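You operate a simulated robot arm through the tools that you are given. There is no shell and no other tool.

Carry out the task below with a simulated robot arm. There is one attempt and no reset: what you move stays moved.

TASK
Stick number 35 on the white plate with the squeegee.
Fine: lock the jig latch before you press, unlock it after; squeegee and empty sheet go back. Set down upright: squeegee. Where these are worked on the way, their far stop is far enough and under half their travel is too little: jig latch.

Only the result counts: the job must be done as asked and must still hold three seconds after the hand-in. Knocking over, shifting, dropping, spilling or breaking anything else fails it. Flat cloth is picked up by pressing the open fingertips on it (5 to 10 N) and closing them slowly along it; thin cloth reads only 2 to 8 mm in the jaws.

THE ROBOT
A 6-joint arm with a four-finger gripper, fixed in place. Base frame: the origin is at the foot of the arm, x ahead of it, y to its left, z up. Lengths are in mm, angles in degrees, forces in N, time in s.
With the tool pointing down near the work surface it reaches from about 300 to 900 mm from the base axis. Its first joint turns from -166.0 to 166.0 degrees. Payload 3.67 kg.
The TCP is the grasp point between the finger pads, 28 mm short of the fingertips. In the tool frame z runs along the fingers and y along their closing line. Largest opening 112 mm; the body of the gripper starts 73 mm behind the TCP.
Orientation is told as [roll, pitch, yaw] about the base's x, y, z axes, in that order, counted from this pose: with the fingers straight down and closing along the base's y, the tool's x points along the base's -x, its y along +y and its z along -z.

THE INTERFACE
- The arm moves only by the tool move_arm. Its arguments are lists of equal length, an entry for each row: "slide": the shift along the tool's x, y, z in units of 30 mm (1.0 is 30 mm), a list of three; "rot": the turn, a rotation vector about the tool's x, y, z in units of 4 degrees (1.0 is 4 degrees), a list of three; "hand": the gripper command, from -1 (fully open) to 1 (shut), values between in proportion. In form: {"slide": [[x, y, z], ...], "rot": [[wx, wy, wz], ...], "hand": [hand, ...]}. A call has 1 to 20 rows; each row shifts and turns the commanded pose from where the row before left it, along the tool's axes as they then stand. A call with a number of a shift or a turn outside -1 to 1 is refused whole. A row lasts 0.2 s, in which the tool goes at most 50 mm and 8.6 degrees; a call with a longer step from one row to the next is refused whole, and so is a gripper value outside its range. Where a pose cannot be reached the arm comes as near as it can. A force on the tool above 40 N (or 10 N above the force at the start of the call, whichever is more), or a blocked arm, ends the call early, and 0.2 s more pass. The fingers move at their own pace and stop on an object; they squeeze with about 23 N. The grip force told is the motor's: it shows also when the fingers shut on nothing. Time passes only in rows, and 0.2 s behind the last, so rows that do not move let the fingers close. It gives the time, the measured TCP pose, the force on the tool (base axes), the opening and the grip force at its end, in the units of the frame above (readings bear some noise), with the torque about the TCP (base axes, N m) and any sound that the robot's microphone picked up, and new pictures: "show" is both (left out), scene, wrist or none.
- Cameras (640 x 400 px; columns grow to the right, rows downward): "scene" is fixed at [35.9, 651.9, 1624.8]; the picture's right is [-0.44, -0.90, 0.00], its down [-0.50, 0.24, -0.83] and it looks along [0.75, -0.36, -0.55] (base axes); focal length 371 px, centre (320, 200). "wrist" rides on the gripper at [60, -18, -104] in the tool frame; the picture's right is [0.29, 0.96, 0.00], its down [-0.80, 0.24, -0.55] and it looks along [-0.53, 0.16, 0.83] (tool axes); focal length 234 px, centre (320, 200). There is no depth. A picture from a camera that has moved, and an enlarged one, comes with that camera's place and axes in the base frame and with its lens. The place of the scene camera against the robot may be out by one fixed shift of up to 18 mm in any direction.
- zoom(camera, box): a new picture of the part [left, top, right, bottom] of that camera's present view, enlarged. The clock stands still meanwhile.
- job_done(): hands the job in; it is judged then, once.

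Nothing tells you positions but the pictures and the camera data. Unless the task says otherwise, let go and move clear before handing in.

The tools are called after ">>>" as a command line: name --argument value ..., lists and objects as JSON in quotes. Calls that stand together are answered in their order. move_arm: Moves the arm, as the interface text tells. Its arguments: {"type":"object","properties":{"slide":{"type":"array","items":{"type":"array","items":{"type":"number"}}},"rot":{"type":"array","items":{"type":"array","items":{"type":"number"}}},"hand":{"type":"array","items":{"type":"number"}},"show":{"type":"string","enum":["both","scene","wrist","none"]}},"required":["slide","rot","hand"]} The other tools are called the same way: zoom (camera, box) takes an enlarged picture of a part of a camera's view; job_done () hands the job in.

At the start:

```text
t: 0.0
position: [535.7, 80.8, 1289.0]
tool_rot: [0.0, 0.0, 0.1]
ft_force: [-0.3, 0.7, 0.3]
wrist_torque: [0.0, 0.0, -0.02]
grip_width: 111.9
grip_force: 0.1
```

scene: 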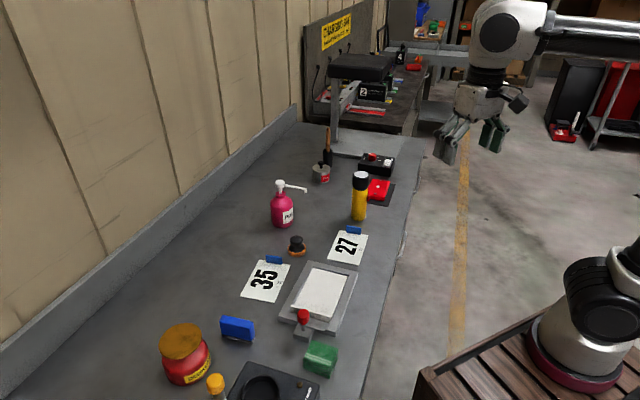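
wrist: 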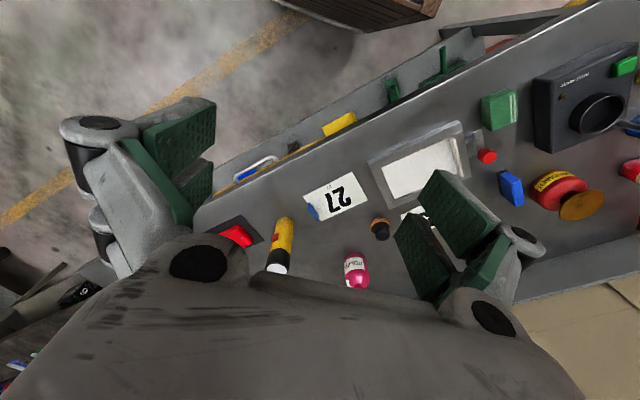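

I see a bench with two number sheets (35 and 27), a jig with a white plate and a red-knobbed latch, a blue block and a green block, a dark/orange knob-like item and other clutter. I'll zoom in for details first.

>>> zoom --camera "scene" --box '[220, 220, 380, 320]'

>>> zoom --camera "scene" --box '[140, 290, 360, 400]'

>>> zoom --camera "wrist" --box '[280, 80, 540, 280]'

>>> zoom --camera "scene" --box '[250, 120, 430, 260]'

```text
4.00 times, centred on (300, 270) of scene
camera zoom: at [35.9, 651.9, 1624.8], right [-0.44, -0.9, 0.0], down [-0.5, 0.24, -0.83], along [0.75, -0.36, -0.55], focal length 1484 px, centre (400, -80)
```

zoom: 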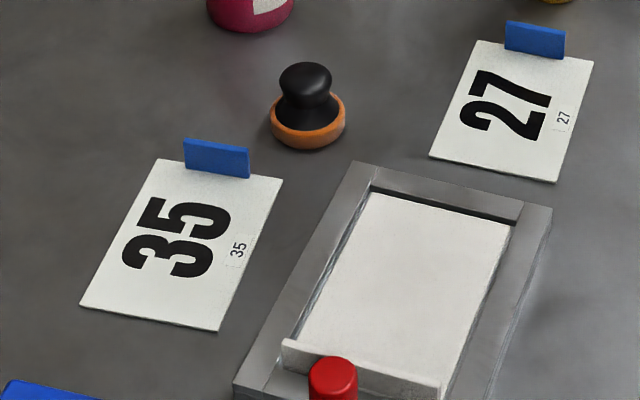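

```text
2.91 times, centred on (250, 345) of scene
camera zoom: at [35.9, 651.9, 1624.8], right [-0.44, -0.9, 0.0], down [-0.5, 0.24, -0.83], along [0.75, -0.36, -0.55], focal length 1079 px, centre (524, -222)
```

zoom: 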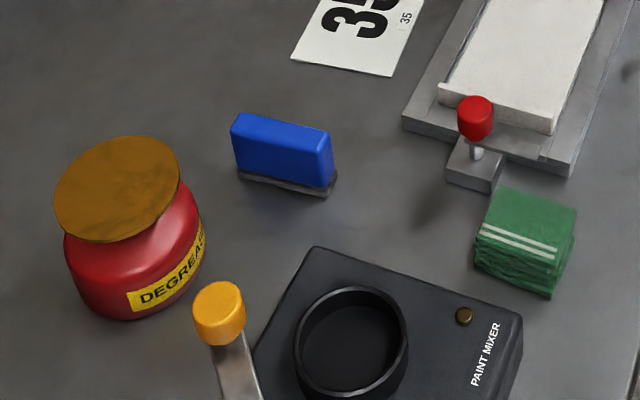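

```text
2.00 times, centred on (410, 180) of wrist
camera zoom: at [475.4, 64.7, 1393.2], right [-0.29, 0.96, 0.0], down [0.8, 0.24, 0.55], along [0.53, 0.16, -0.83], focal length 468 px, centre (140, 240)
```

zoom: 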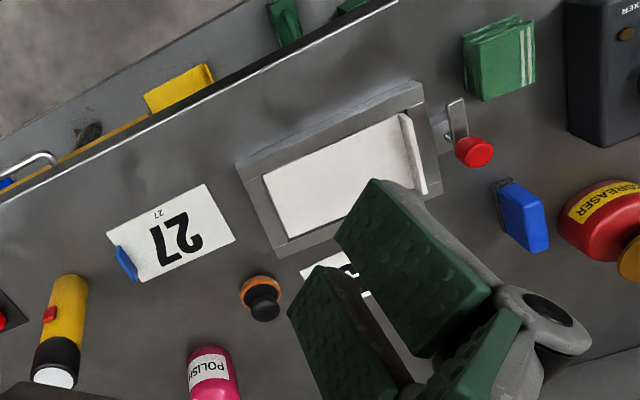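

```text
2.86 times, centred on (340, 190) of scene
camera zoom: at [35.9, 651.9, 1624.8], right [-0.44, -0.9, 0.0], down [-0.5, 0.24, -0.83], along [0.75, -0.36, -0.55], focal length 1060 px, centre (263, 229)
```

zoom: 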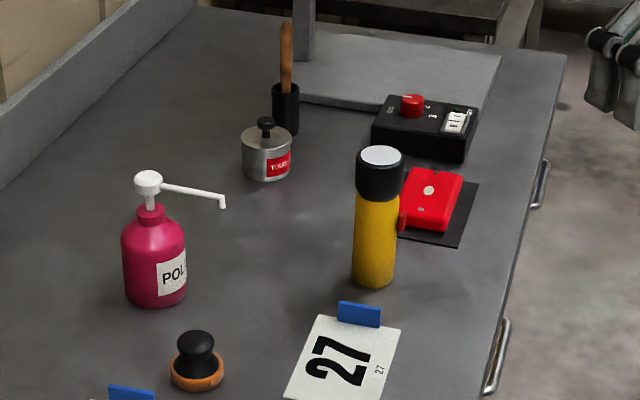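

The blue block with a grey rubber edge looks like the squeegee. Sheet 35, with its upright blue tab, is near (750, 473), the jig plate near (640, 360) and the red latch knob near (557, 444). The table is at about z≈885. I'll move the wrist camera closer to inspect the jig and latch.

>>> move_arm --slide '[[0.125, 1, 0.75], [0.125, 1, 0.75], [0.125, 1, 0.75], [0.125, 1, 0.75], [0.125, 1, 0.75], [0.125, 1, 0.75], [0.125, 1, 0.75], [0.125, 1, 0.75], [0, 0, 0], [0, 0, 0]]' --rot '[[0, 0, 0], [0, 0, 0], [0, 0, 0], [0, 0, 0], [0, 0, 0], [0, 0, 0], [0, 0, 0], [0, 0, 0], [0, 0, 0], [0, 0, 0]]' --hand '[-1, -1, -1, -1, -1, -1, -1, -1, -1, -1]'

```text
t: 2.2
position: [505.3, 319.8, 1105.5]
tool_rot: [0.1, -0.1, 0.0]
ft_force: [0.7, 0.0, -1.1]
wrist_torque: [-0.01, -0.02, 0.03]
grip_width: 111.9
grip_force: 0.1
camera wrist: at [444.9, 304.4, 1210.3], right [-0.29, 0.96, 0.0], down [0.8, 0.24, 0.55], along [0.53, 0.16, -0.83], focal length 234 px, centre (320, 200)
```

scene: 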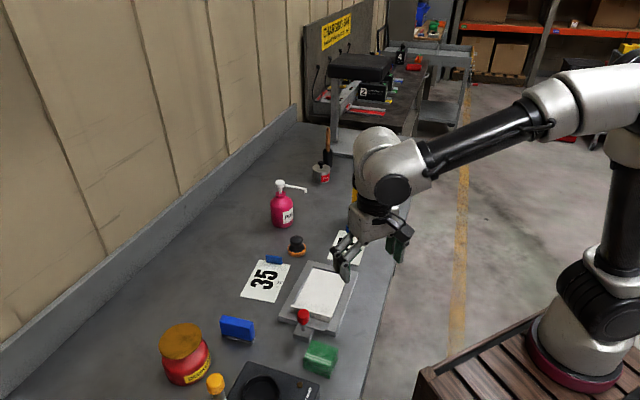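
wrist: 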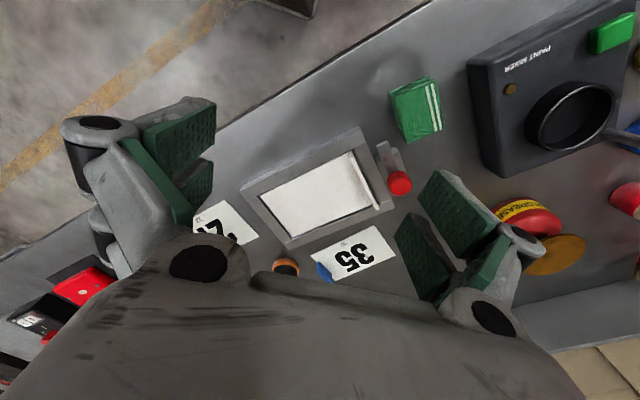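

The jig now sits in the middle of the wrist view. I'll zoom in on the latch, plate and sheet.

>>> zoom --camera "wrist" --box '[230, 120, 430, 250]'

>>> zoom --camera "wrist" --box '[330, 120, 430, 220]'

>>> zoom --camera "scene" --box '[270, 280, 350, 340]'

>>> zoom --camera "scene" --box '[205, 305, 265, 345]'

>>> zoom --camera "scene" --box '[235, 245, 305, 310]'

```text
3.08 times, centred on (330, 185) of wrist
camera zoom: at [444.9, 304.4, 1210.3], right [-0.29, 0.96, 0.0], down [0.8, 0.24, 0.55], along [0.53, 0.16, -0.83], focal length 720 px, centre (289, 246)
```

zoom: 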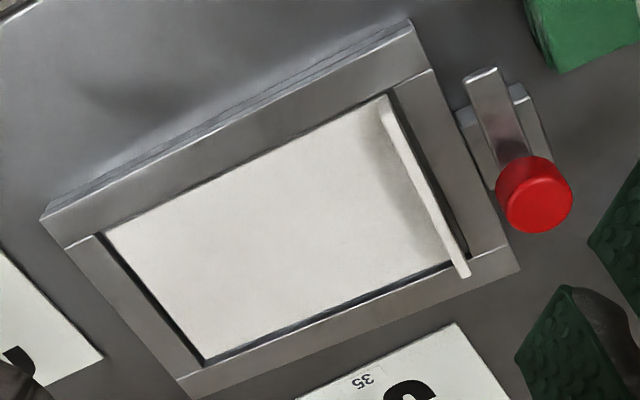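

```text
4.00 times, centred on (380, 170) of wrist
camera zoom: at [444.9, 304.4, 1210.3], right [-0.29, 0.96, 0.0], down [0.8, 0.24, 0.55], along [0.53, 0.16, -0.83], focal length 937 px, centre (80, 320)
```

zoom: 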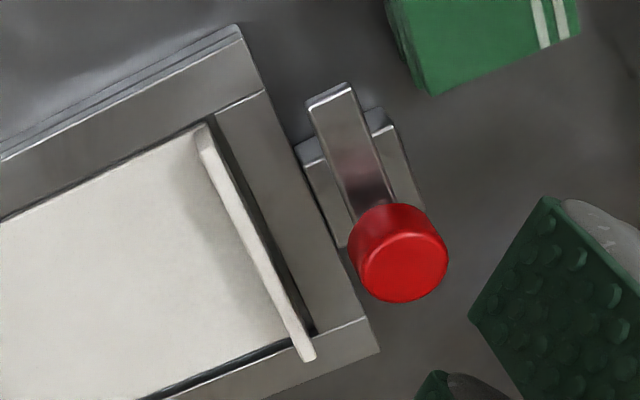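

```text
6.67 times, centred on (310, 310) of scene
camera zoom: at [35.9, 651.9, 1624.8], right [-0.44, -0.9, 0.0], down [-0.5, 0.24, -0.83], along [0.75, -0.36, -0.55], focal length 2473 px, centre (387, -533)
```

zoom: 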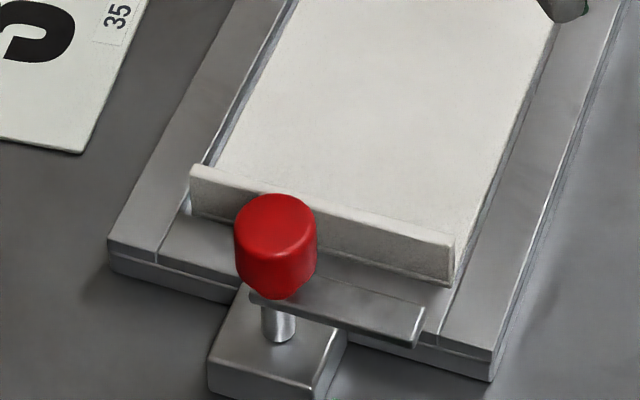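

```text
10.00 times, centred on (235, 325) of scene
camera zoom: at [35.9, 651.9, 1624.8], right [-0.44, -0.9, 0.0], down [-0.5, 0.24, -0.83], along [0.75, -0.36, -0.55], focal length 3710 px, centre (1170, -1050)
```

zoom: 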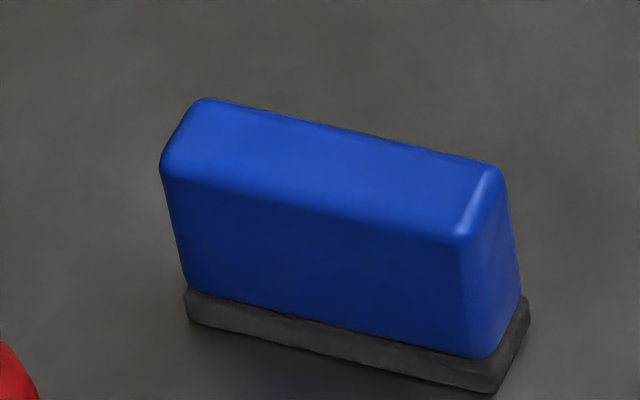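

```text
6.15 times, centred on (270, 278) of scene
camera zoom: at [35.9, 651.9, 1624.8], right [-0.44, -0.9, 0.0], down [-0.5, 0.24, -0.83], along [0.75, -0.36, -0.55], focal length 2283 px, centre (628, -277)
```

zoom: 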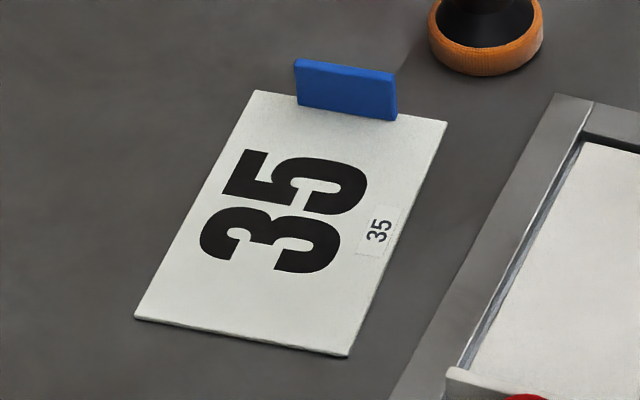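

The latch looks like a turn-knob: a red knob on a vertical pin carrying a flat bar that now lies parallel to the jig edge. I'll move in closer for better measurements.

>>> move_arm --slide '[[0.39, 0.667, 0.833], [0.39, 0.667, 0.833], [0.39, 0.667, 0.833], [0, 0, 0], [0, 0, 0]]' --rot '[[0, 0, 0], [0, 0, 0], [0, 0, 0], [0, 0, 0], [0, 0, 0]]' --hand '[-1, -1, -1, -1, -1]' --show "wrist"

>>> zoom --camera "wrist" --box '[220, 50, 460, 200]'

>>> zoom --camera "wrist" --box '[220, 150, 460, 300]'

```text
t: 3.4
position: [470.6, 381.6, 1034.1]
tool_rot: [0.0, 0.0, 0.1]
ft_force: [-0.2, 0.3, 0.7]
wrist_torque: [-0.02, 0.0, 0.03]
grip_width: 112.2
grip_force: 0.0
camera wrist: at [410.0, 364.7, 1138.2], right [-0.29, 0.96, 0.0], down [0.8, 0.24, 0.55], along [0.53, 0.16, -0.83], focal length 234 px, centre (320, 200)
```

wrist: 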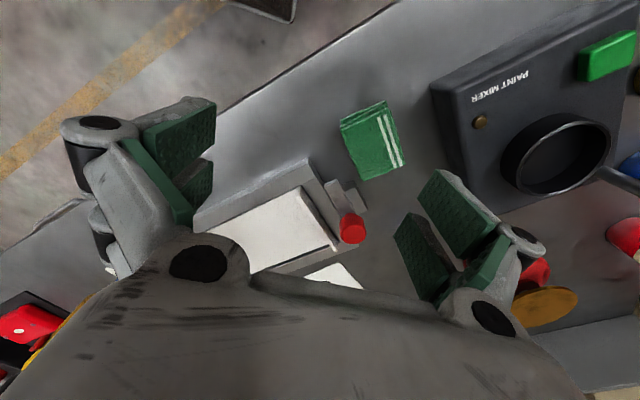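

```text
2.67 times, centred on (340, 125) of wrist
camera zoom: at [410.0, 364.7, 1138.2], right [-0.29, 0.96, 0.0], down [0.8, 0.24, 0.55], along [0.53, 0.16, -0.83], focal length 624 px, centre (267, 400)
```

zoom: 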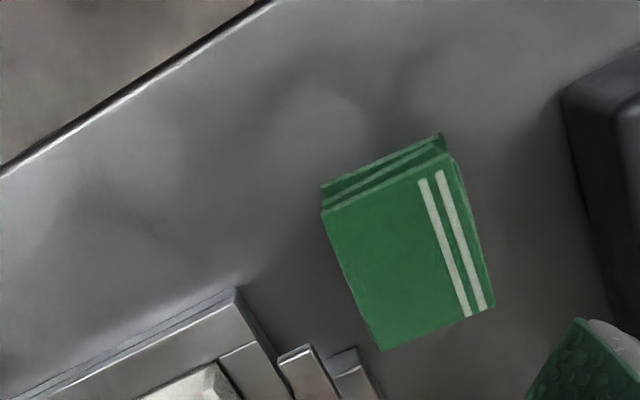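

```text
2.67 times, centred on (340, 225) of wrist
camera zoom: at [410.0, 364.7, 1138.2], right [-0.29, 0.96, 0.0], down [0.8, 0.24, 0.55], along [0.53, 0.16, -0.83], focal length 624 px, centre (267, 133)
```

zoom: 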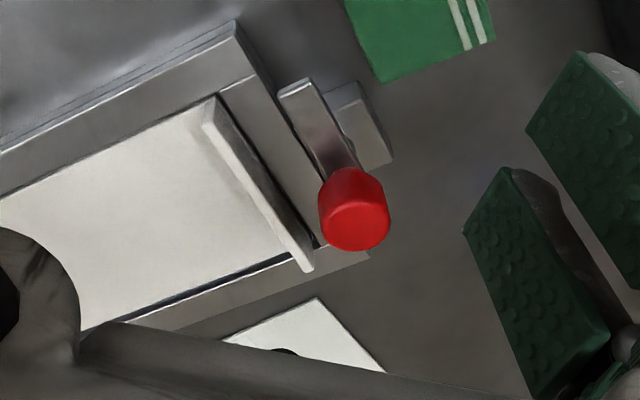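

Triangulating puts the knob top at about (560, 446, 953), with its bar ending near (525, 412, 921). Both sheet tab and squeegee need a yaw of about 45–52°, so I'll turn the tool to 45° and look down at the plate.

>>> move_arm --slide '[[-0.978, -0.905, -0.13], [-0.978, -0.905, -0.13], [-0.978, -0.905, -0.13], [-0.978, -0.905, -0.13], [0, 0, 0], [0, 0, 0], [0, 0, 0], [0, 0, 0], [0, 0, 0], [0, 0, 0], [0, 0, 0], [0, 0, 0], [0, 0, 0], [0, 0, 0], [0, 0, 0], [0, 0, 0], [0, 0, 0], [0, 0, 0]]' --rot '[[0, 0, 0], [0, 0, 0], [0, 0, 0], [0, 0, 0], [0, 0, -1], [0, 0, -1], [0, 0, -1], [0, 0, -1], [0, 0, -1], [0, 0, -1], [0, 0, -1], [0, 0, -1], [0, 0, -1], [0, 0, -1], [0, 0, -1], [0, 0, -0.25], [0, 0, 0], [0, 0, 0]]' --hand '[-1, -1, -1, -1, -1, -1, -1, -1, -1, -1, -1, -1, -1, -1, -1, -1, -1, -1]' --show "both"

>>> zoom --camera "wrist" --box '[200, 60, 440, 210]'

>>> zoom --camera "wrist" --box '[200, 150, 440, 300]'

```text
t: 7.2
position: [586.4, 272.2, 1050.6]
tool_rot: [0.0, 0.0, 45.0]
ft_force: [0.3, 0.6, -0.4]
wrist_torque: [0.01, -0.03, 0.02]
grip_width: 112.0
grip_force: 0.1
camera wrist: at [557.9, 218.9, 1153.9], right [-0.88, 0.47, 0.0], down [0.39, 0.73, 0.55], along [0.26, 0.49, -0.83], focal length 234 px, centre (320, 200)
```

scene: 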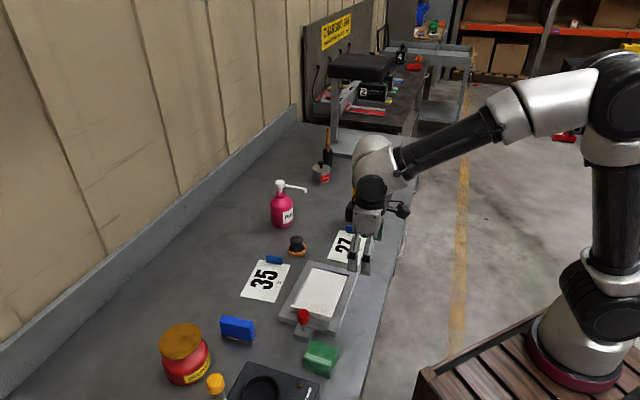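
wrist: 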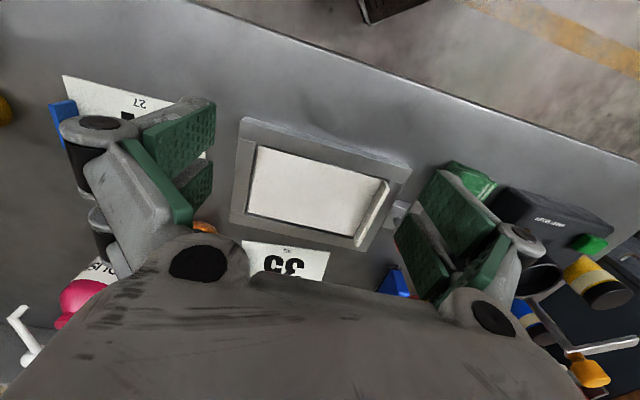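

```text
2.67 times, centred on (320, 135) of wrist
camera zoom: at [557.9, 218.9, 1153.9], right [-0.88, 0.47, 0.0], down [0.39, 0.73, 0.55], along [0.26, 0.49, -0.83], focal length 624 px, centre (320, 373)
```

zoom: 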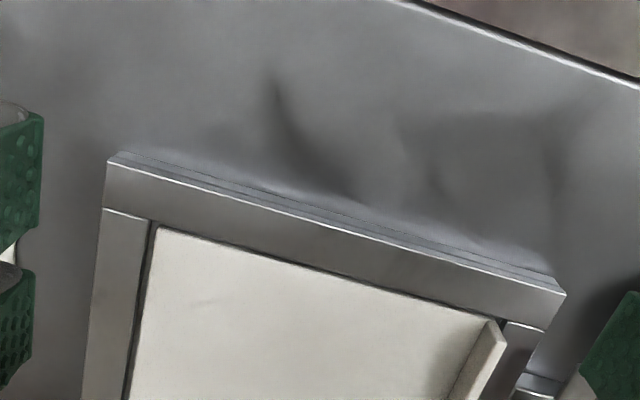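

```text
2.67 times, centred on (320, 225) of wrist
camera zoom: at [557.9, 218.9, 1153.9], right [-0.88, 0.47, 0.0], down [0.39, 0.73, 0.55], along [0.26, 0.49, -0.83], focal length 624 px, centre (320, 133)
```

zoom: 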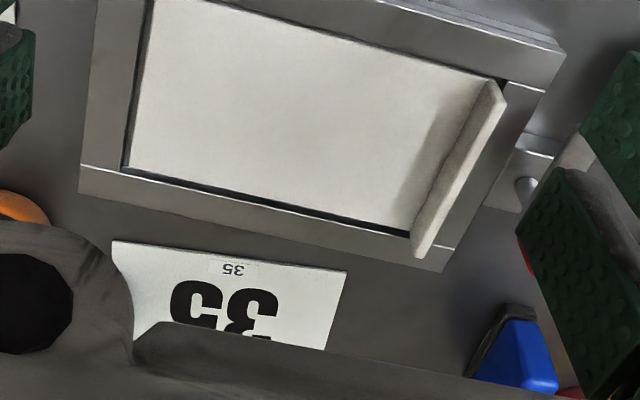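

From here the frame top is at z≈901 and the plate top at z≈896, about 100 mm wide and 155 mm long up to a fence at the latch end. Sheet 35 lies at z≈883, yawed about 52°, with its tab near (812, 428). I'll move above the tab to check it and test the reach.

>>> move_arm --slide '[[-0.97, -0.178, 0.18], [-0.97, -0.178, 0.18], [-0.97, -0.178, 0.18], [-0.97, -0.178, 0.18], [-0.97, -0.178, 0.18], [-0.97, -0.178, 0.18], [-0.97, -0.178, 0.18], [-0.97, -0.178, 0.18], [-0.97, -0.178, 0.18], [0, 0, 0], [0, 0, 0], [0, 0, 0], [0, 0, 0]]' --rot '[[0, 0, 0], [0, 0, 0], [0, 0, 0], [0, 0, 0], [0, 0, 0], [0, 0, 0], [0, 0, 0], [0, 0, 0], [0, 0, 0], [0, 0, -0.915], [0, 0, -0.915], [0, 0, 0], [0, 0, 0]]' --hand '[-1, -1, -1, -1, -1, -1, -1, -1, -1, -1, -1, -1, -1]' --show "both"

>>> zoom --camera "wrist" --box '[200, 60, 440, 210]'

>>> zoom --camera "wrist" --box '[200, 150, 440, 300]'

```text
t: 10.0
position: [806.5, 423.7, 999.2]
tool_rot: [0.0, 0.0, 52.3]
ft_force: [0.2, -0.5, 0.2]
wrist_torque: [0.02, 0.01, 0.01]
grip_width: 112.0
grip_force: 0.1
camera wrist: at [782.8, 367.2, 1105.1], right [-0.93, 0.36, 0.0], down [0.3, 0.78, 0.55], along [0.2, 0.52, -0.83], focal length 234 px, centre (320, 200)
```

scene: 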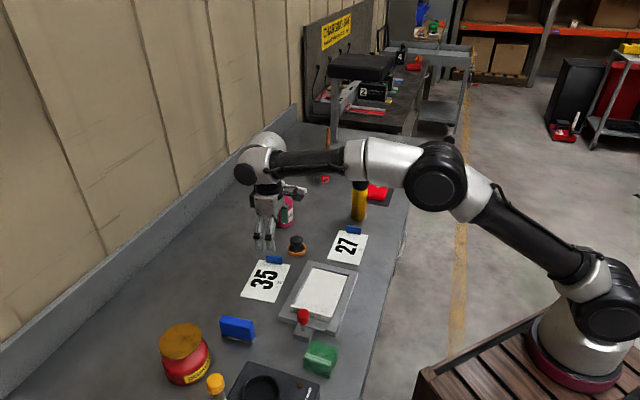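
wrist: 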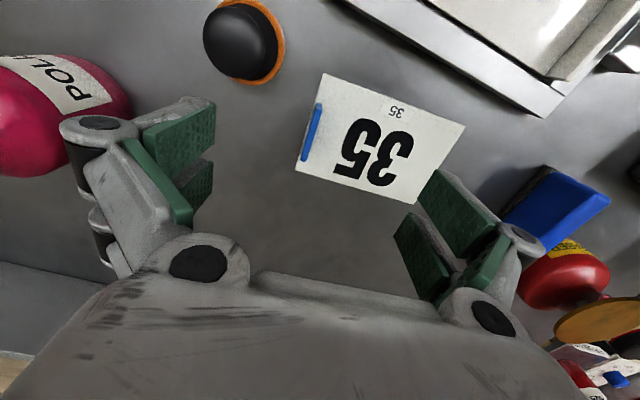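

```text
2.67 times, centred on (320, 135) of wrist
camera zoom: at [782.8, 367.2, 1105.1], right [-0.93, 0.36, 0.0], down [0.3, 0.78, 0.55], along [0.2, 0.52, -0.83], focal length 624 px, centre (320, 373)
```

zoom: 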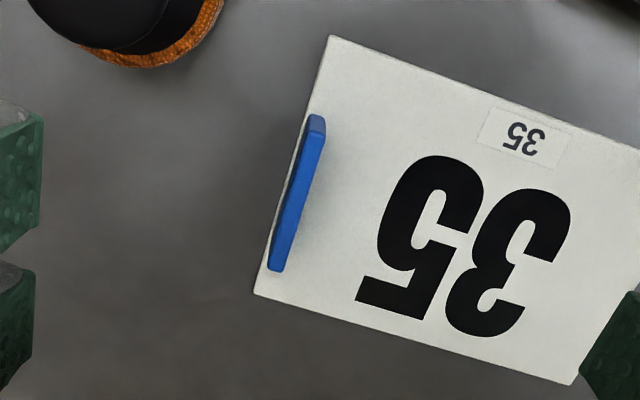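

```text
2.67 times, centred on (320, 225) of wrist
camera zoom: at [782.8, 367.2, 1105.1], right [-0.93, 0.36, 0.0], down [0.3, 0.78, 0.55], along [0.2, 0.52, -0.83], focal length 624 px, centre (320, 133)
```

zoom: 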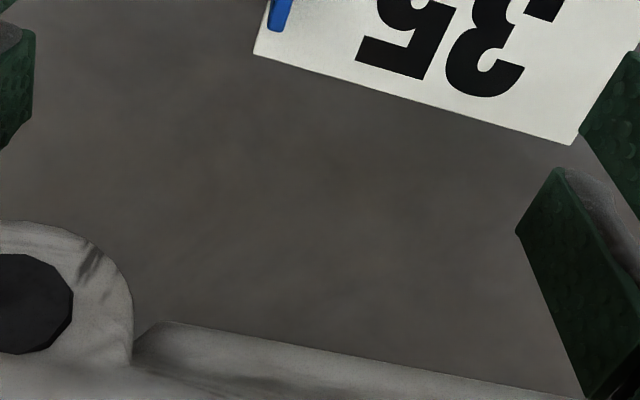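

The reach is fine and the tab is clear in view, centred at about (815, 424.5) and standing to z≈906. I'll narrow the hand to about 50 mm, line up over the tab and drop to just above it to check.

>>> move_arm --slide '[[-0.196, -0.199, 0], [0, 0, 0.6], [0, 0, 0.6], [0, 0, 0.5], [0, 0, 0], [0, 0, 0]]' --rot '[[0, 0, 0.1], [0, 0, 0], [0, 0, 0], [0, 0, 0], [0, 0, 0], [0, 0, 0]]' --hand '[0.1, 0.1, 0.1, 0.1, 0.1, 0.1]' --show "wrist"

>>> zoom --camera "wrist" --box '[200, 60, 440, 210]'

>>> zoom --camera "scene" --box '[230, 210, 320, 270]'

```text
t: 11.4
position: [815.2, 426.6, 949.0]
tool_rot: [0.0, 0.0, 51.9]
ft_force: [1.3, -0.6, 0.3]
wrist_torque: [0.02, 0.0, 0.03]
grip_width: 50.5
grip_force: 0.2
camera wrist: at [792.0, 369.2, 1053.2], right [-0.93, 0.36, 0.0], down [0.3, 0.78, 0.55], along [0.2, 0.52, -0.83], focal length 234 px, centre (320, 200)
```

wrist: 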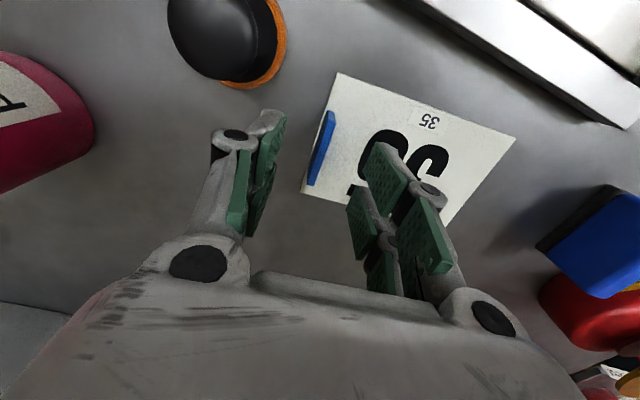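

```text
2.67 times, centred on (320, 135) of wrist
camera zoom: at [792.0, 369.2, 1053.2], right [-0.93, 0.36, 0.0], down [0.3, 0.78, 0.55], along [0.2, 0.52, -0.83], focal length 624 px, centre (320, 373)
```

zoom: 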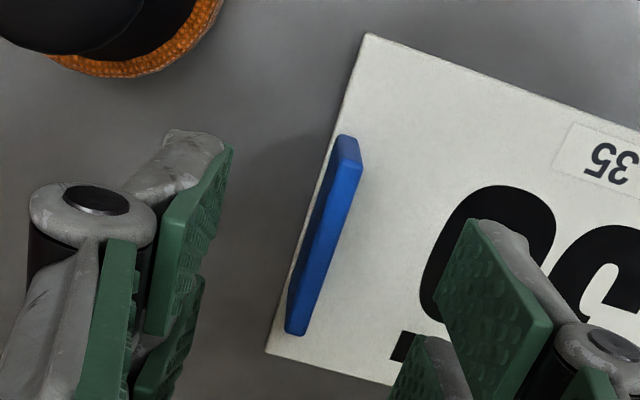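

```text
6.67 times, centred on (275, 240) of scene
camera zoom: at [35.9, 651.9, 1624.8], right [-0.44, -0.9, 0.0], down [-0.5, 0.24, -0.83], along [0.75, -0.36, -0.55], focal length 2473 px, centre (620, -67)
```

zoom: 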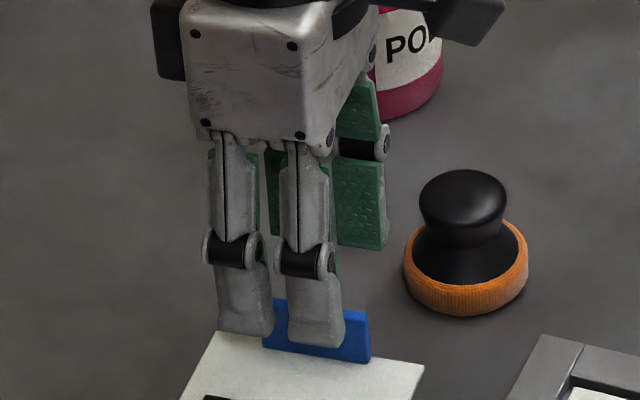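

The tab is centred between the fingers, so I'll descend 29 mm and close on it.

>>> move_arm --slide '[[0, 0, 0.5], [0, 0, 0.47], [0, 0, 0], [0, 0, 0], [0, 0, 0], [0, 0, 0], [0, 0, 0], [0, 0, 0], [0, 0, 0]]' --rot '[[0, 0, 0], [0, 0, 0], [0, 0, 0], [0, 0, 0], [0, 0, 0], [0, 0, 0], [0, 0, 0], [0, 0, 0], [0, 0, 0]]' --hand '[0.1, 0.1, 0.1, 0.4, 0.6, 0.8, 1, 1, 1]' --show "both"

>>> zoom --camera "scene" --box '[230, 220, 320, 310]'

>>> zoom --camera "wrist" --box '[200, 60, 440, 210]'

```text
t: 13.4
position: [815.0, 424.7, 919.8]
tool_rot: [0.0, 0.0, 52.0]
ft_force: [0.1, -0.2, 0.9]
wrist_torque: [-0.02, -0.01, 0.0]
grip_width: 5.8
grip_force: 23.4
camera wrist: at [792.0, 368.3, 1024.2], right [-0.93, 0.36, 0.0], down [0.3, 0.78, 0.55], along [0.2, 0.52, -0.83], focal length 234 px, centre (320, 200)
```

scene: 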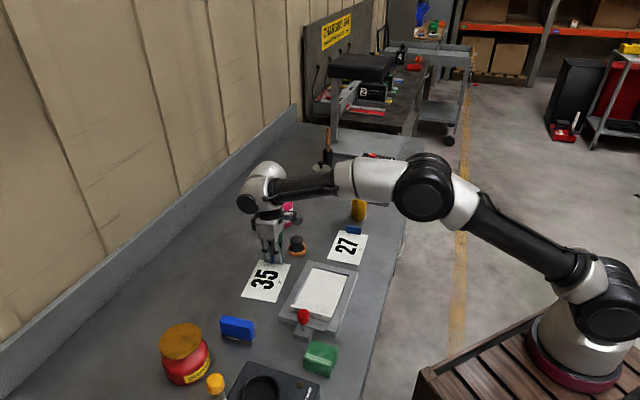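
wrist: 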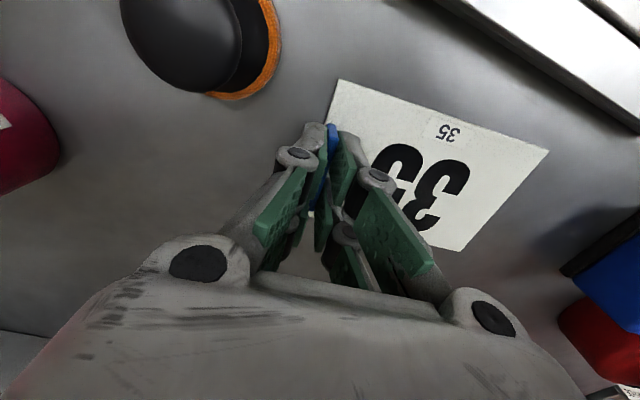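

```text
4.44 times, centred on (275, 265) of scene
camera zoom: at [35.9, 651.9, 1624.8], right [-0.44, -0.9, 0.0], down [-0.5, 0.24, -0.83], along [0.75, -0.36, -0.55], focal length 1649 px, centre (520, -89)
```

zoom: 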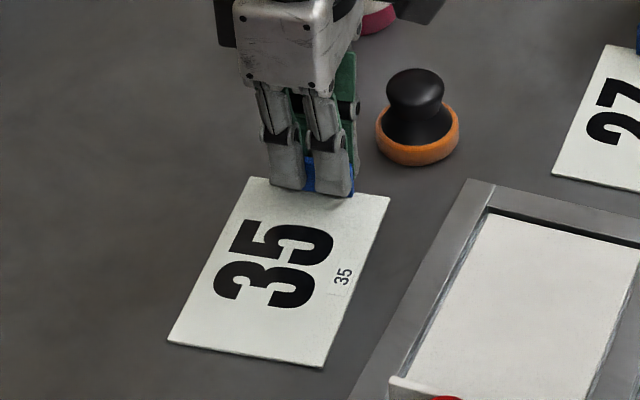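

```text
2.67 times, centred on (320, 135) of wrist
camera zoom: at [792.0, 368.3, 1024.2], right [-0.93, 0.36, 0.0], down [0.3, 0.78, 0.55], along [0.2, 0.52, -0.83], focal length 624 px, centre (320, 373)
```

zoom: 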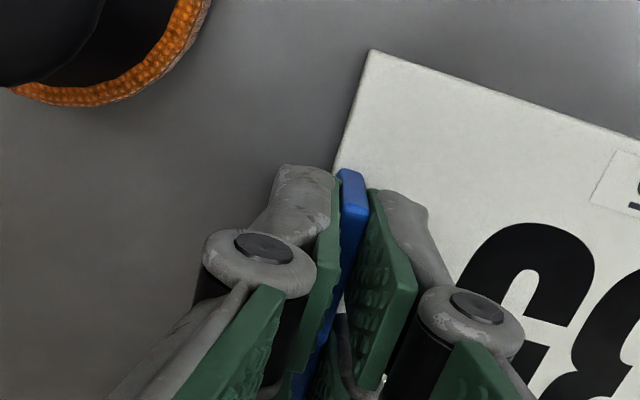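

The tab is gripped at 5.8 mm, and the sheet sits square to the tool (x −45…48, y −4…137 in tool axes). I'll lift 90 mm slowly and check how it hangs.

>>> move_arm --slide '[[0, 0, -0.2], [0, 0, -0.4], [0, 0, -0.6], [0, 0, -0.6], [0, 0, -0.6], [0, 0, -0.4], [0, 0, -0.2], [0, 0, 0]]' --rot '[[0, 0, 0], [0, 0, 0], [0, 0, 0], [0, 0, 0], [0, 0, 0], [0, 0, 0], [0, 0, 0], [0, 0, 0]]' --hand '[1, 1, 1, 1, 1, 1, 1, 1]' --show "both"

>>> zoom --camera "scene" --box '[220, 200, 320, 310]'

```text
t: 15.2
position: [813.5, 425.9, 1008.8]
tool_rot: [0.0, 0.0, 51.9]
ft_force: [-0.5, -0.7, -0.3]
wrist_torque: [-0.01, -0.04, 0.01]
grip_width: 5.8
grip_force: 23.2
camera wrist: at [791.6, 368.7, 1114.2], right [-0.93, 0.36, 0.0], down [0.3, 0.78, 0.55], along [0.2, 0.52, -0.83], focal length 234 px, centre (320, 200)
```

scene: 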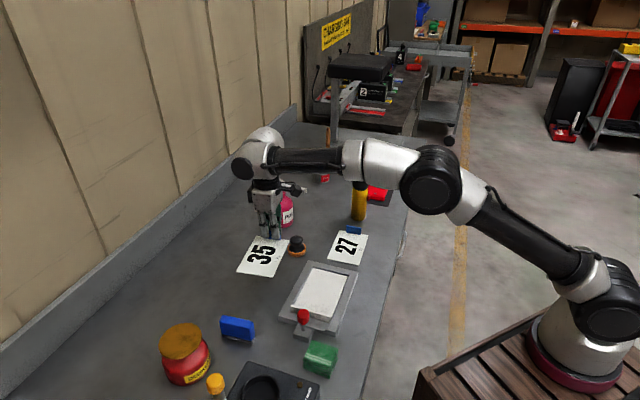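
wrist: 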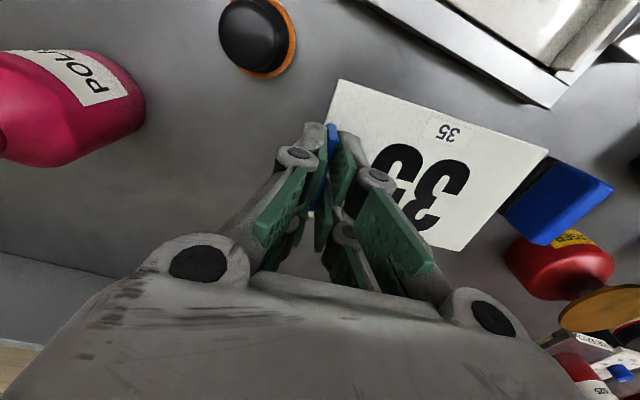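

```text
3.64 times, centred on (270, 255) of scene
camera zoom: at [35.9, 651.9, 1624.8], right [-0.44, -0.9, 0.0], down [-0.5, 0.24, -0.83], along [0.75, -0.36, -0.55], focal length 1349 px, centre (502, 0)
```

zoom: 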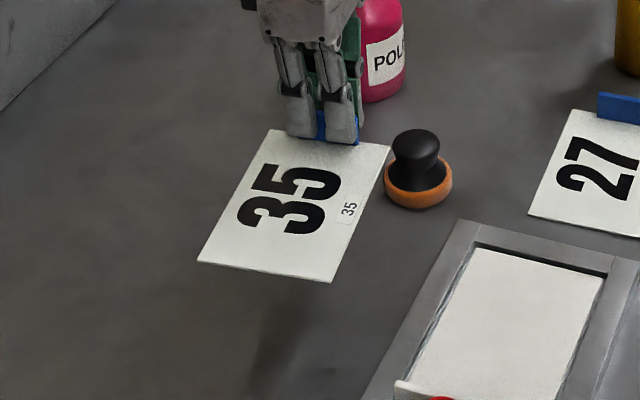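

The sheet lifts rigidly and level. I'll turn it about −7° to match the jig and carry it over the plate.

>>> move_arm --slide '[[0, 0, 0], [0, 0, 0], [0, 0, 0], [0.3, 0.0238, 0], [0.77, 0.0605, 0], [0.9, 0.07, 0], [0.9, 0.07, 0], [0.9, 0.07, 0], [0.85, 0.067, 0], [0.5, 0.041, 0], [0.27, 0.0227, 0], [0, 0, 0], [0, 0, 0]]' --rot '[[0, 0, 0.5], [0, 0, 0.75], [0, 0, 0.5], [0, 0, 0], [0, 0, 0], [0, 0, 0], [0, 0, 0], [0, 0, 0], [0, 0, 0], [0, 0, 0], [0, 0, 0], [0, 0, 0], [0, 0, 0]]' --hand '[1, 1, 1, 1, 1, 1, 1, 1, 1, 1, 1, 1, 1]' --show "both"

>>> zoom --camera "wrist" --box '[280, 50, 600, 250]'

>>> zoom --camera "scene" --box '[260, 210, 380, 340]'

```text
t: 18.0
position: [690.8, 320.1, 1010.2]
tool_rot: [0.0, 0.0, 45.0]
ft_force: [0.5, -0.7, -1.0]
wrist_torque: [-0.01, -0.01, 0.01]
grip_width: 6.1
grip_force: 22.7
camera wrist: at [660.9, 266.5, 1115.0], right [-0.88, 0.47, 0.0], down [0.4, 0.73, 0.55], along [0.26, 0.49, -0.83], focal length 234 px, centre (320, 200)
```

scene: 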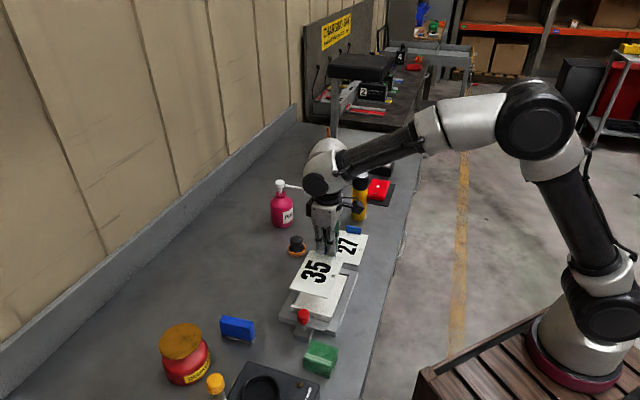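
wrist: 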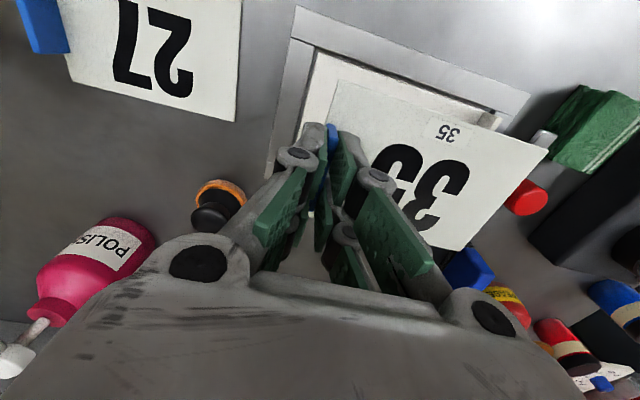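

```text
2.00 times, centred on (440, 150) of wrist
camera zoom: at [660.9, 266.5, 1115.0], right [-0.88, 0.47, 0.0], down [0.4, 0.73, 0.55], along [0.26, 0.49, -0.83], focal length 468 px, centre (80, 300)
```

zoom: 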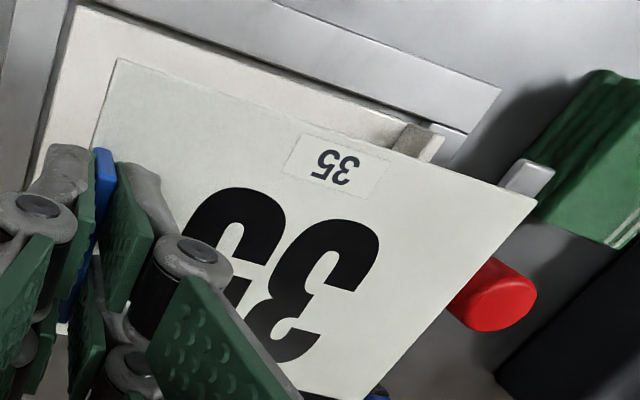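

```text
3.08 times, centred on (320, 275) of scene
camera zoom: at [35.9, 651.9, 1624.8], right [-0.44, -0.9, 0.0], down [-0.5, 0.24, -0.83], along [0.75, -0.36, -0.55], focal length 1142 px, centre (320, -31)
```

zoom: 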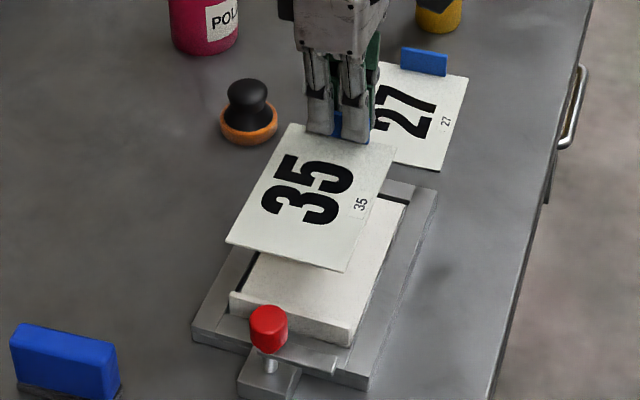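

Comparing sheet and plate edges in the tool frame, I should shift about −4 mm along tool y (away from the fence) and +1.4 mm in x. I'll correct that and lower to about 5 mm above the plate.

>>> move_arm --slide '[[0.047, -0.133, 0], [0, 0, 0.4], [0, 0, 0.5], [0, 0, 0.5], [0, 0, 0.5], [0, 0, 0.3], [0, 0, 0.1], [0, 0, 0]]' --rot '[[0, 0, 0], [0, 0, 0], [0, 0, 0], [0, 0, 0], [0, 0, 0], [0, 0, 0], [0, 0, 0], [0, 0, 0]]' --hand '[1, 1, 1, 1, 1, 1, 1, 1]' --show "both"

>>> zoom --camera "wrist" --box '[280, 50, 600, 250]'

>>> zoom --camera "scene" --box '[260, 230, 380, 340]'

```text
t: 19.8
position: [692.4, 316.0, 941.8]
tool_rot: [0.0, 0.0, 44.9]
ft_force: [-0.1, 0.6, -0.3]
wrist_torque: [-0.05, 0.0, -0.03]
grip_width: 6.0
grip_force: 23.3
camera wrist: at [662.8, 262.3, 1046.0], right [-0.88, 0.47, 0.0], down [0.4, 0.73, 0.55], along [0.26, 0.49, -0.83], focal length 234 px, centre (320, 200)
```

scene: 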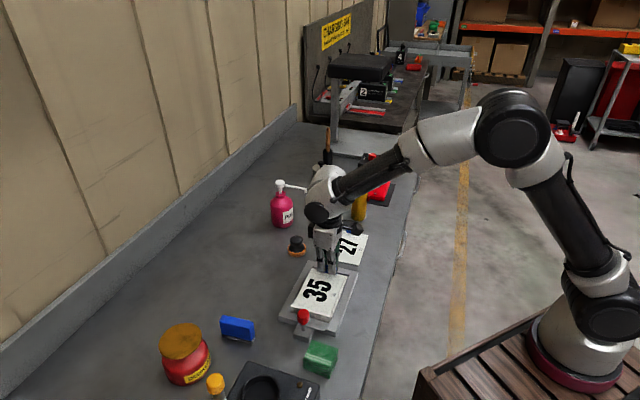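
wrist: 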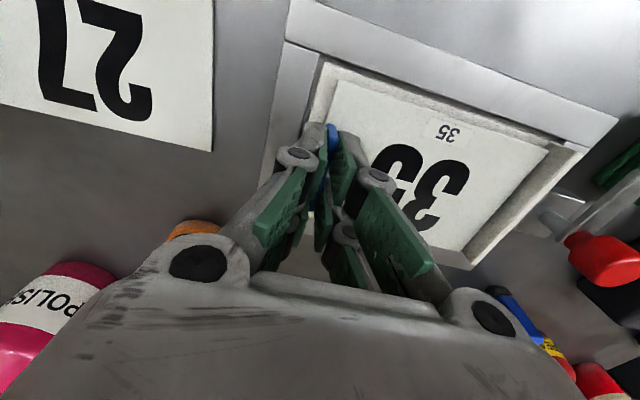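

```text
2.00 times, centred on (440, 150) of wrist
camera zoom: at [662.8, 262.3, 1046.0], right [-0.88, 0.47, 0.0], down [0.4, 0.73, 0.55], along [0.26, 0.49, -0.83], focal length 468 px, centre (80, 300)
```

zoom: 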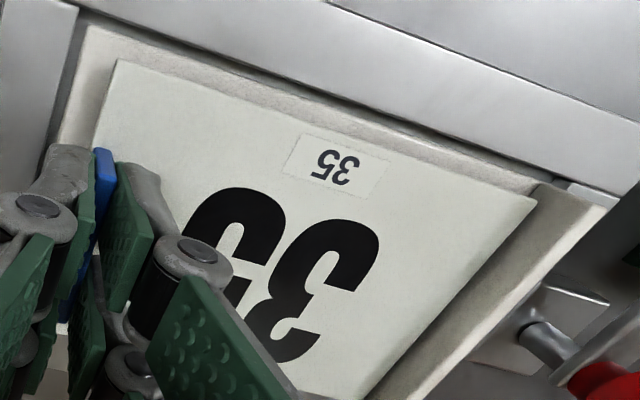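

```text
3.64 times, centred on (320, 285) of scene
camera zoom: at [35.9, 651.9, 1624.8], right [-0.44, -0.9, 0.0], down [-0.5, 0.24, -0.83], along [0.75, -0.36, -0.55], focal length 1349 px, centre (320, -109)
```

zoom: 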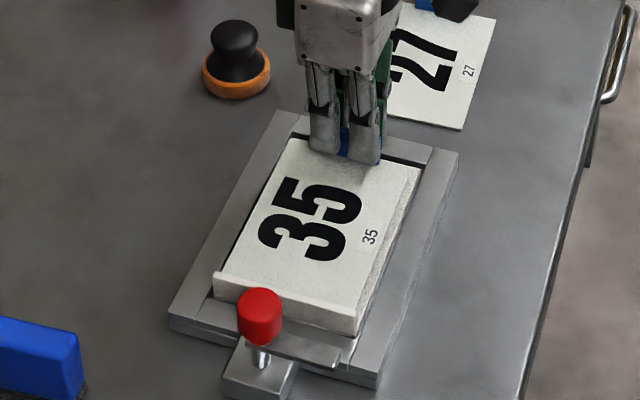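

The sheet is aligned with the plate: about 5 mm gap to the fence, about 4 mm margins on the sides. I'll lower it the last few millimetres while watching the force.

>>> move_arm --slide '[[0, 0, 0.1], [0, 0, 0.05], [0, 0, 0.033], [0, 0, 0]]' --rot '[[0, 0, 0], [0, 0, 0], [0, 0, 0], [0, 0, 0]]' --hand '[1, 1, 1, 1]' --show "none"

>>> zoom --camera "wrist" --box '[280, 50, 600, 250]'

>>> zoom --camera "scene" --box '[280, 260, 360, 320]'

```text
t: 20.8
position: [692.7, 316.4, 936.0]
tool_rot: [-0.1, -0.1, 44.9]
ft_force: [-0.6, -0.2, 2.5]
wrist_torque: [-0.01, 0.04, -0.02]
grip_width: 5.9
grip_force: 23.0
```

```text
2.00 times, centred on (440, 150) of wrist
camera zoom: at [663.1, 262.8, 1040.8], right [-0.88, 0.47, 0.0], down [0.39, 0.73, 0.55], along [0.26, 0.49, -0.83], focal length 468 px, centre (80, 300)
```

zoom: 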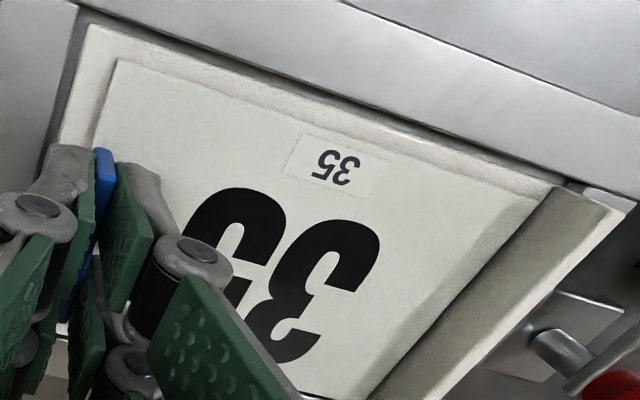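

```text
6.67 times, centred on (320, 290) of scene
camera zoom: at [35.9, 651.9, 1624.8], right [-0.44, -0.9, 0.0], down [-0.5, 0.24, -0.83], along [0.75, -0.36, -0.55], focal length 2473 px, centre (320, -400)
```

zoom: 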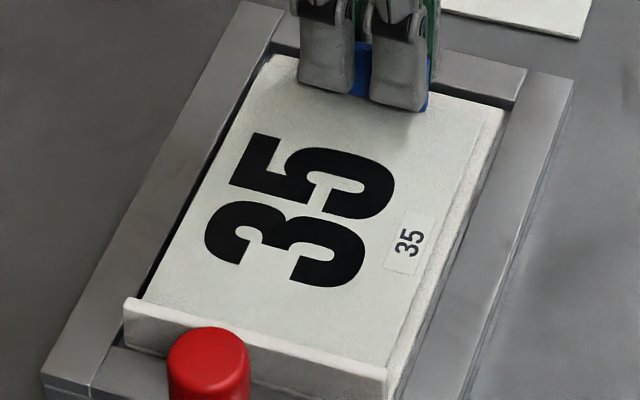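

A small 2.5 N reading suggests contact is starting, so I'll lower another 1 mm to confirm.

>>> move_arm --slide '[[0, 0, 0.033], [0, 0, 0]]' --rot '[[0, 0, 0], [0, 0, 0]]' --hand '[1, 1]' --show "none"

```text
t: 21.4
position: [692.0, 316.3, 936.7]
tool_rot: [0.0, -0.1, 44.9]
ft_force: [1.1, -1.7, 15.3]
wrist_torque: [-0.18, 0.16, 0.07]
grip_width: 5.9
grip_force: 22.5
```

Contact is firm at TCP z≈936. I'll ease up 1 mm, open the fingers and rise straight up.

>>> move_arm --slide '[[0, 0, -0.033], [0, 0, 0], [0, 0, 0], [0, 0, 0], [0, 0, 0], [0, 0, 0], [0, 0, -0.3], [0, 0, -0.7], [0, 0, -1], [0, 0, -1], [0, 0, 0]]' --rot '[[0, 0, 0], [0, 0, 0], [0, 0, 0], [0, 0, 0], [0, 0, 0], [0, 0, 0], [0, 0, 0], [0, 0, 0], [0, 0, 0], [0, 0, 0], [0, 0, 0]]' --hand '[1, 1, 0.8, 0.6, 0.4, 0.4, 0.4, 0.4, 0.4, 0.4, 0.4]' --show "both"

>>> zoom --camera "scene" --box '[280, 250, 360, 320]'

>>> zoom --camera "wrist" --box '[280, 50, 600, 250]'

```text
t: 23.8
position: [693.0, 316.9, 1027.3]
tool_rot: [0.0, 0.0, 44.9]
ft_force: [0.9, 1.1, -0.7]
wrist_torque: [0.0, 0.0, -0.04]
grip_width: 33.6
grip_force: 0.1
camera wrist: at [663.0, 263.9, 1131.9], right [-0.88, 0.47, 0.0], down [0.4, 0.73, 0.55], along [0.26, 0.49, -0.83], focal length 234 px, centre (320, 200)
```

scene: 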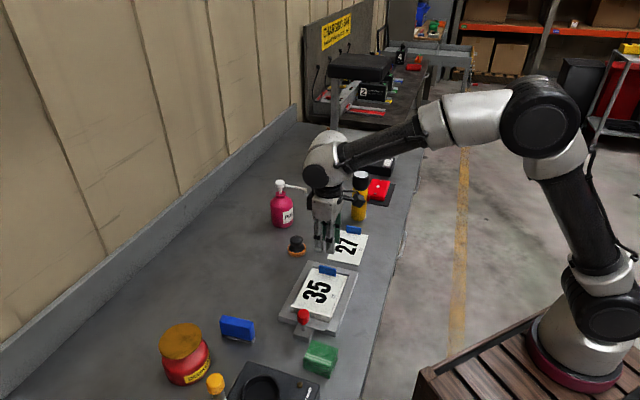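
wrist: 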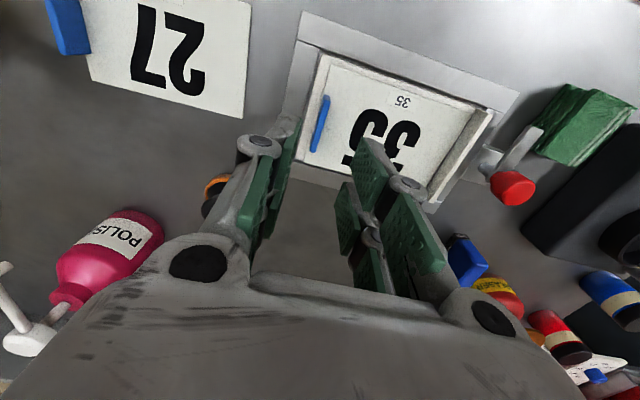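

```text
5.71 times, centred on (320, 285) of scene
camera zoom: at [35.9, 651.9, 1624.8], right [-0.44, -0.9, 0.0], down [-0.5, 0.24, -0.83], along [0.75, -0.36, -0.55], focal length 2120 px, centre (320, -286)
```

zoom: 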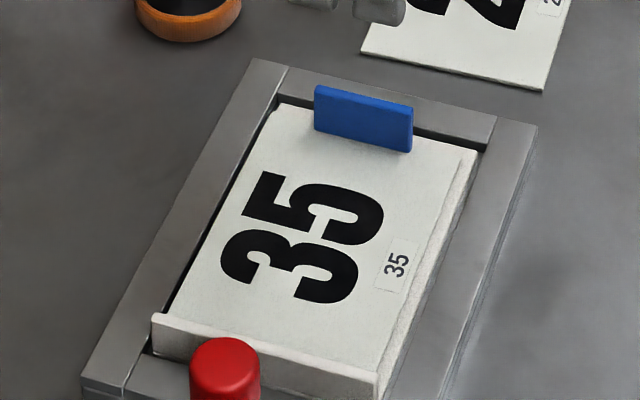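

```text
2.00 times, centred on (440, 150) of wrist
camera zoom: at [663.0, 263.9, 1131.9], right [-0.88, 0.47, 0.0], down [0.4, 0.73, 0.55], along [0.26, 0.49, -0.83], focal length 468 px, centre (80, 300)
```

zoom: 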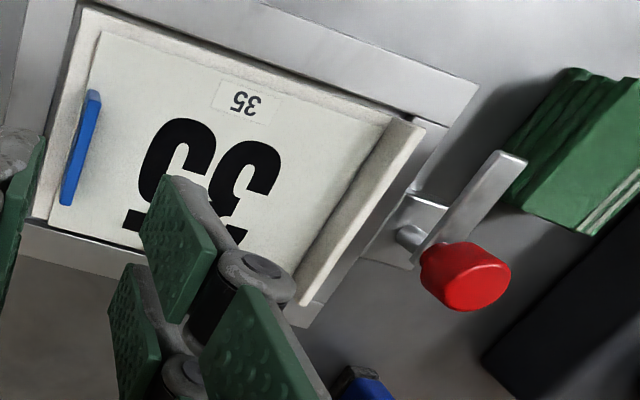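

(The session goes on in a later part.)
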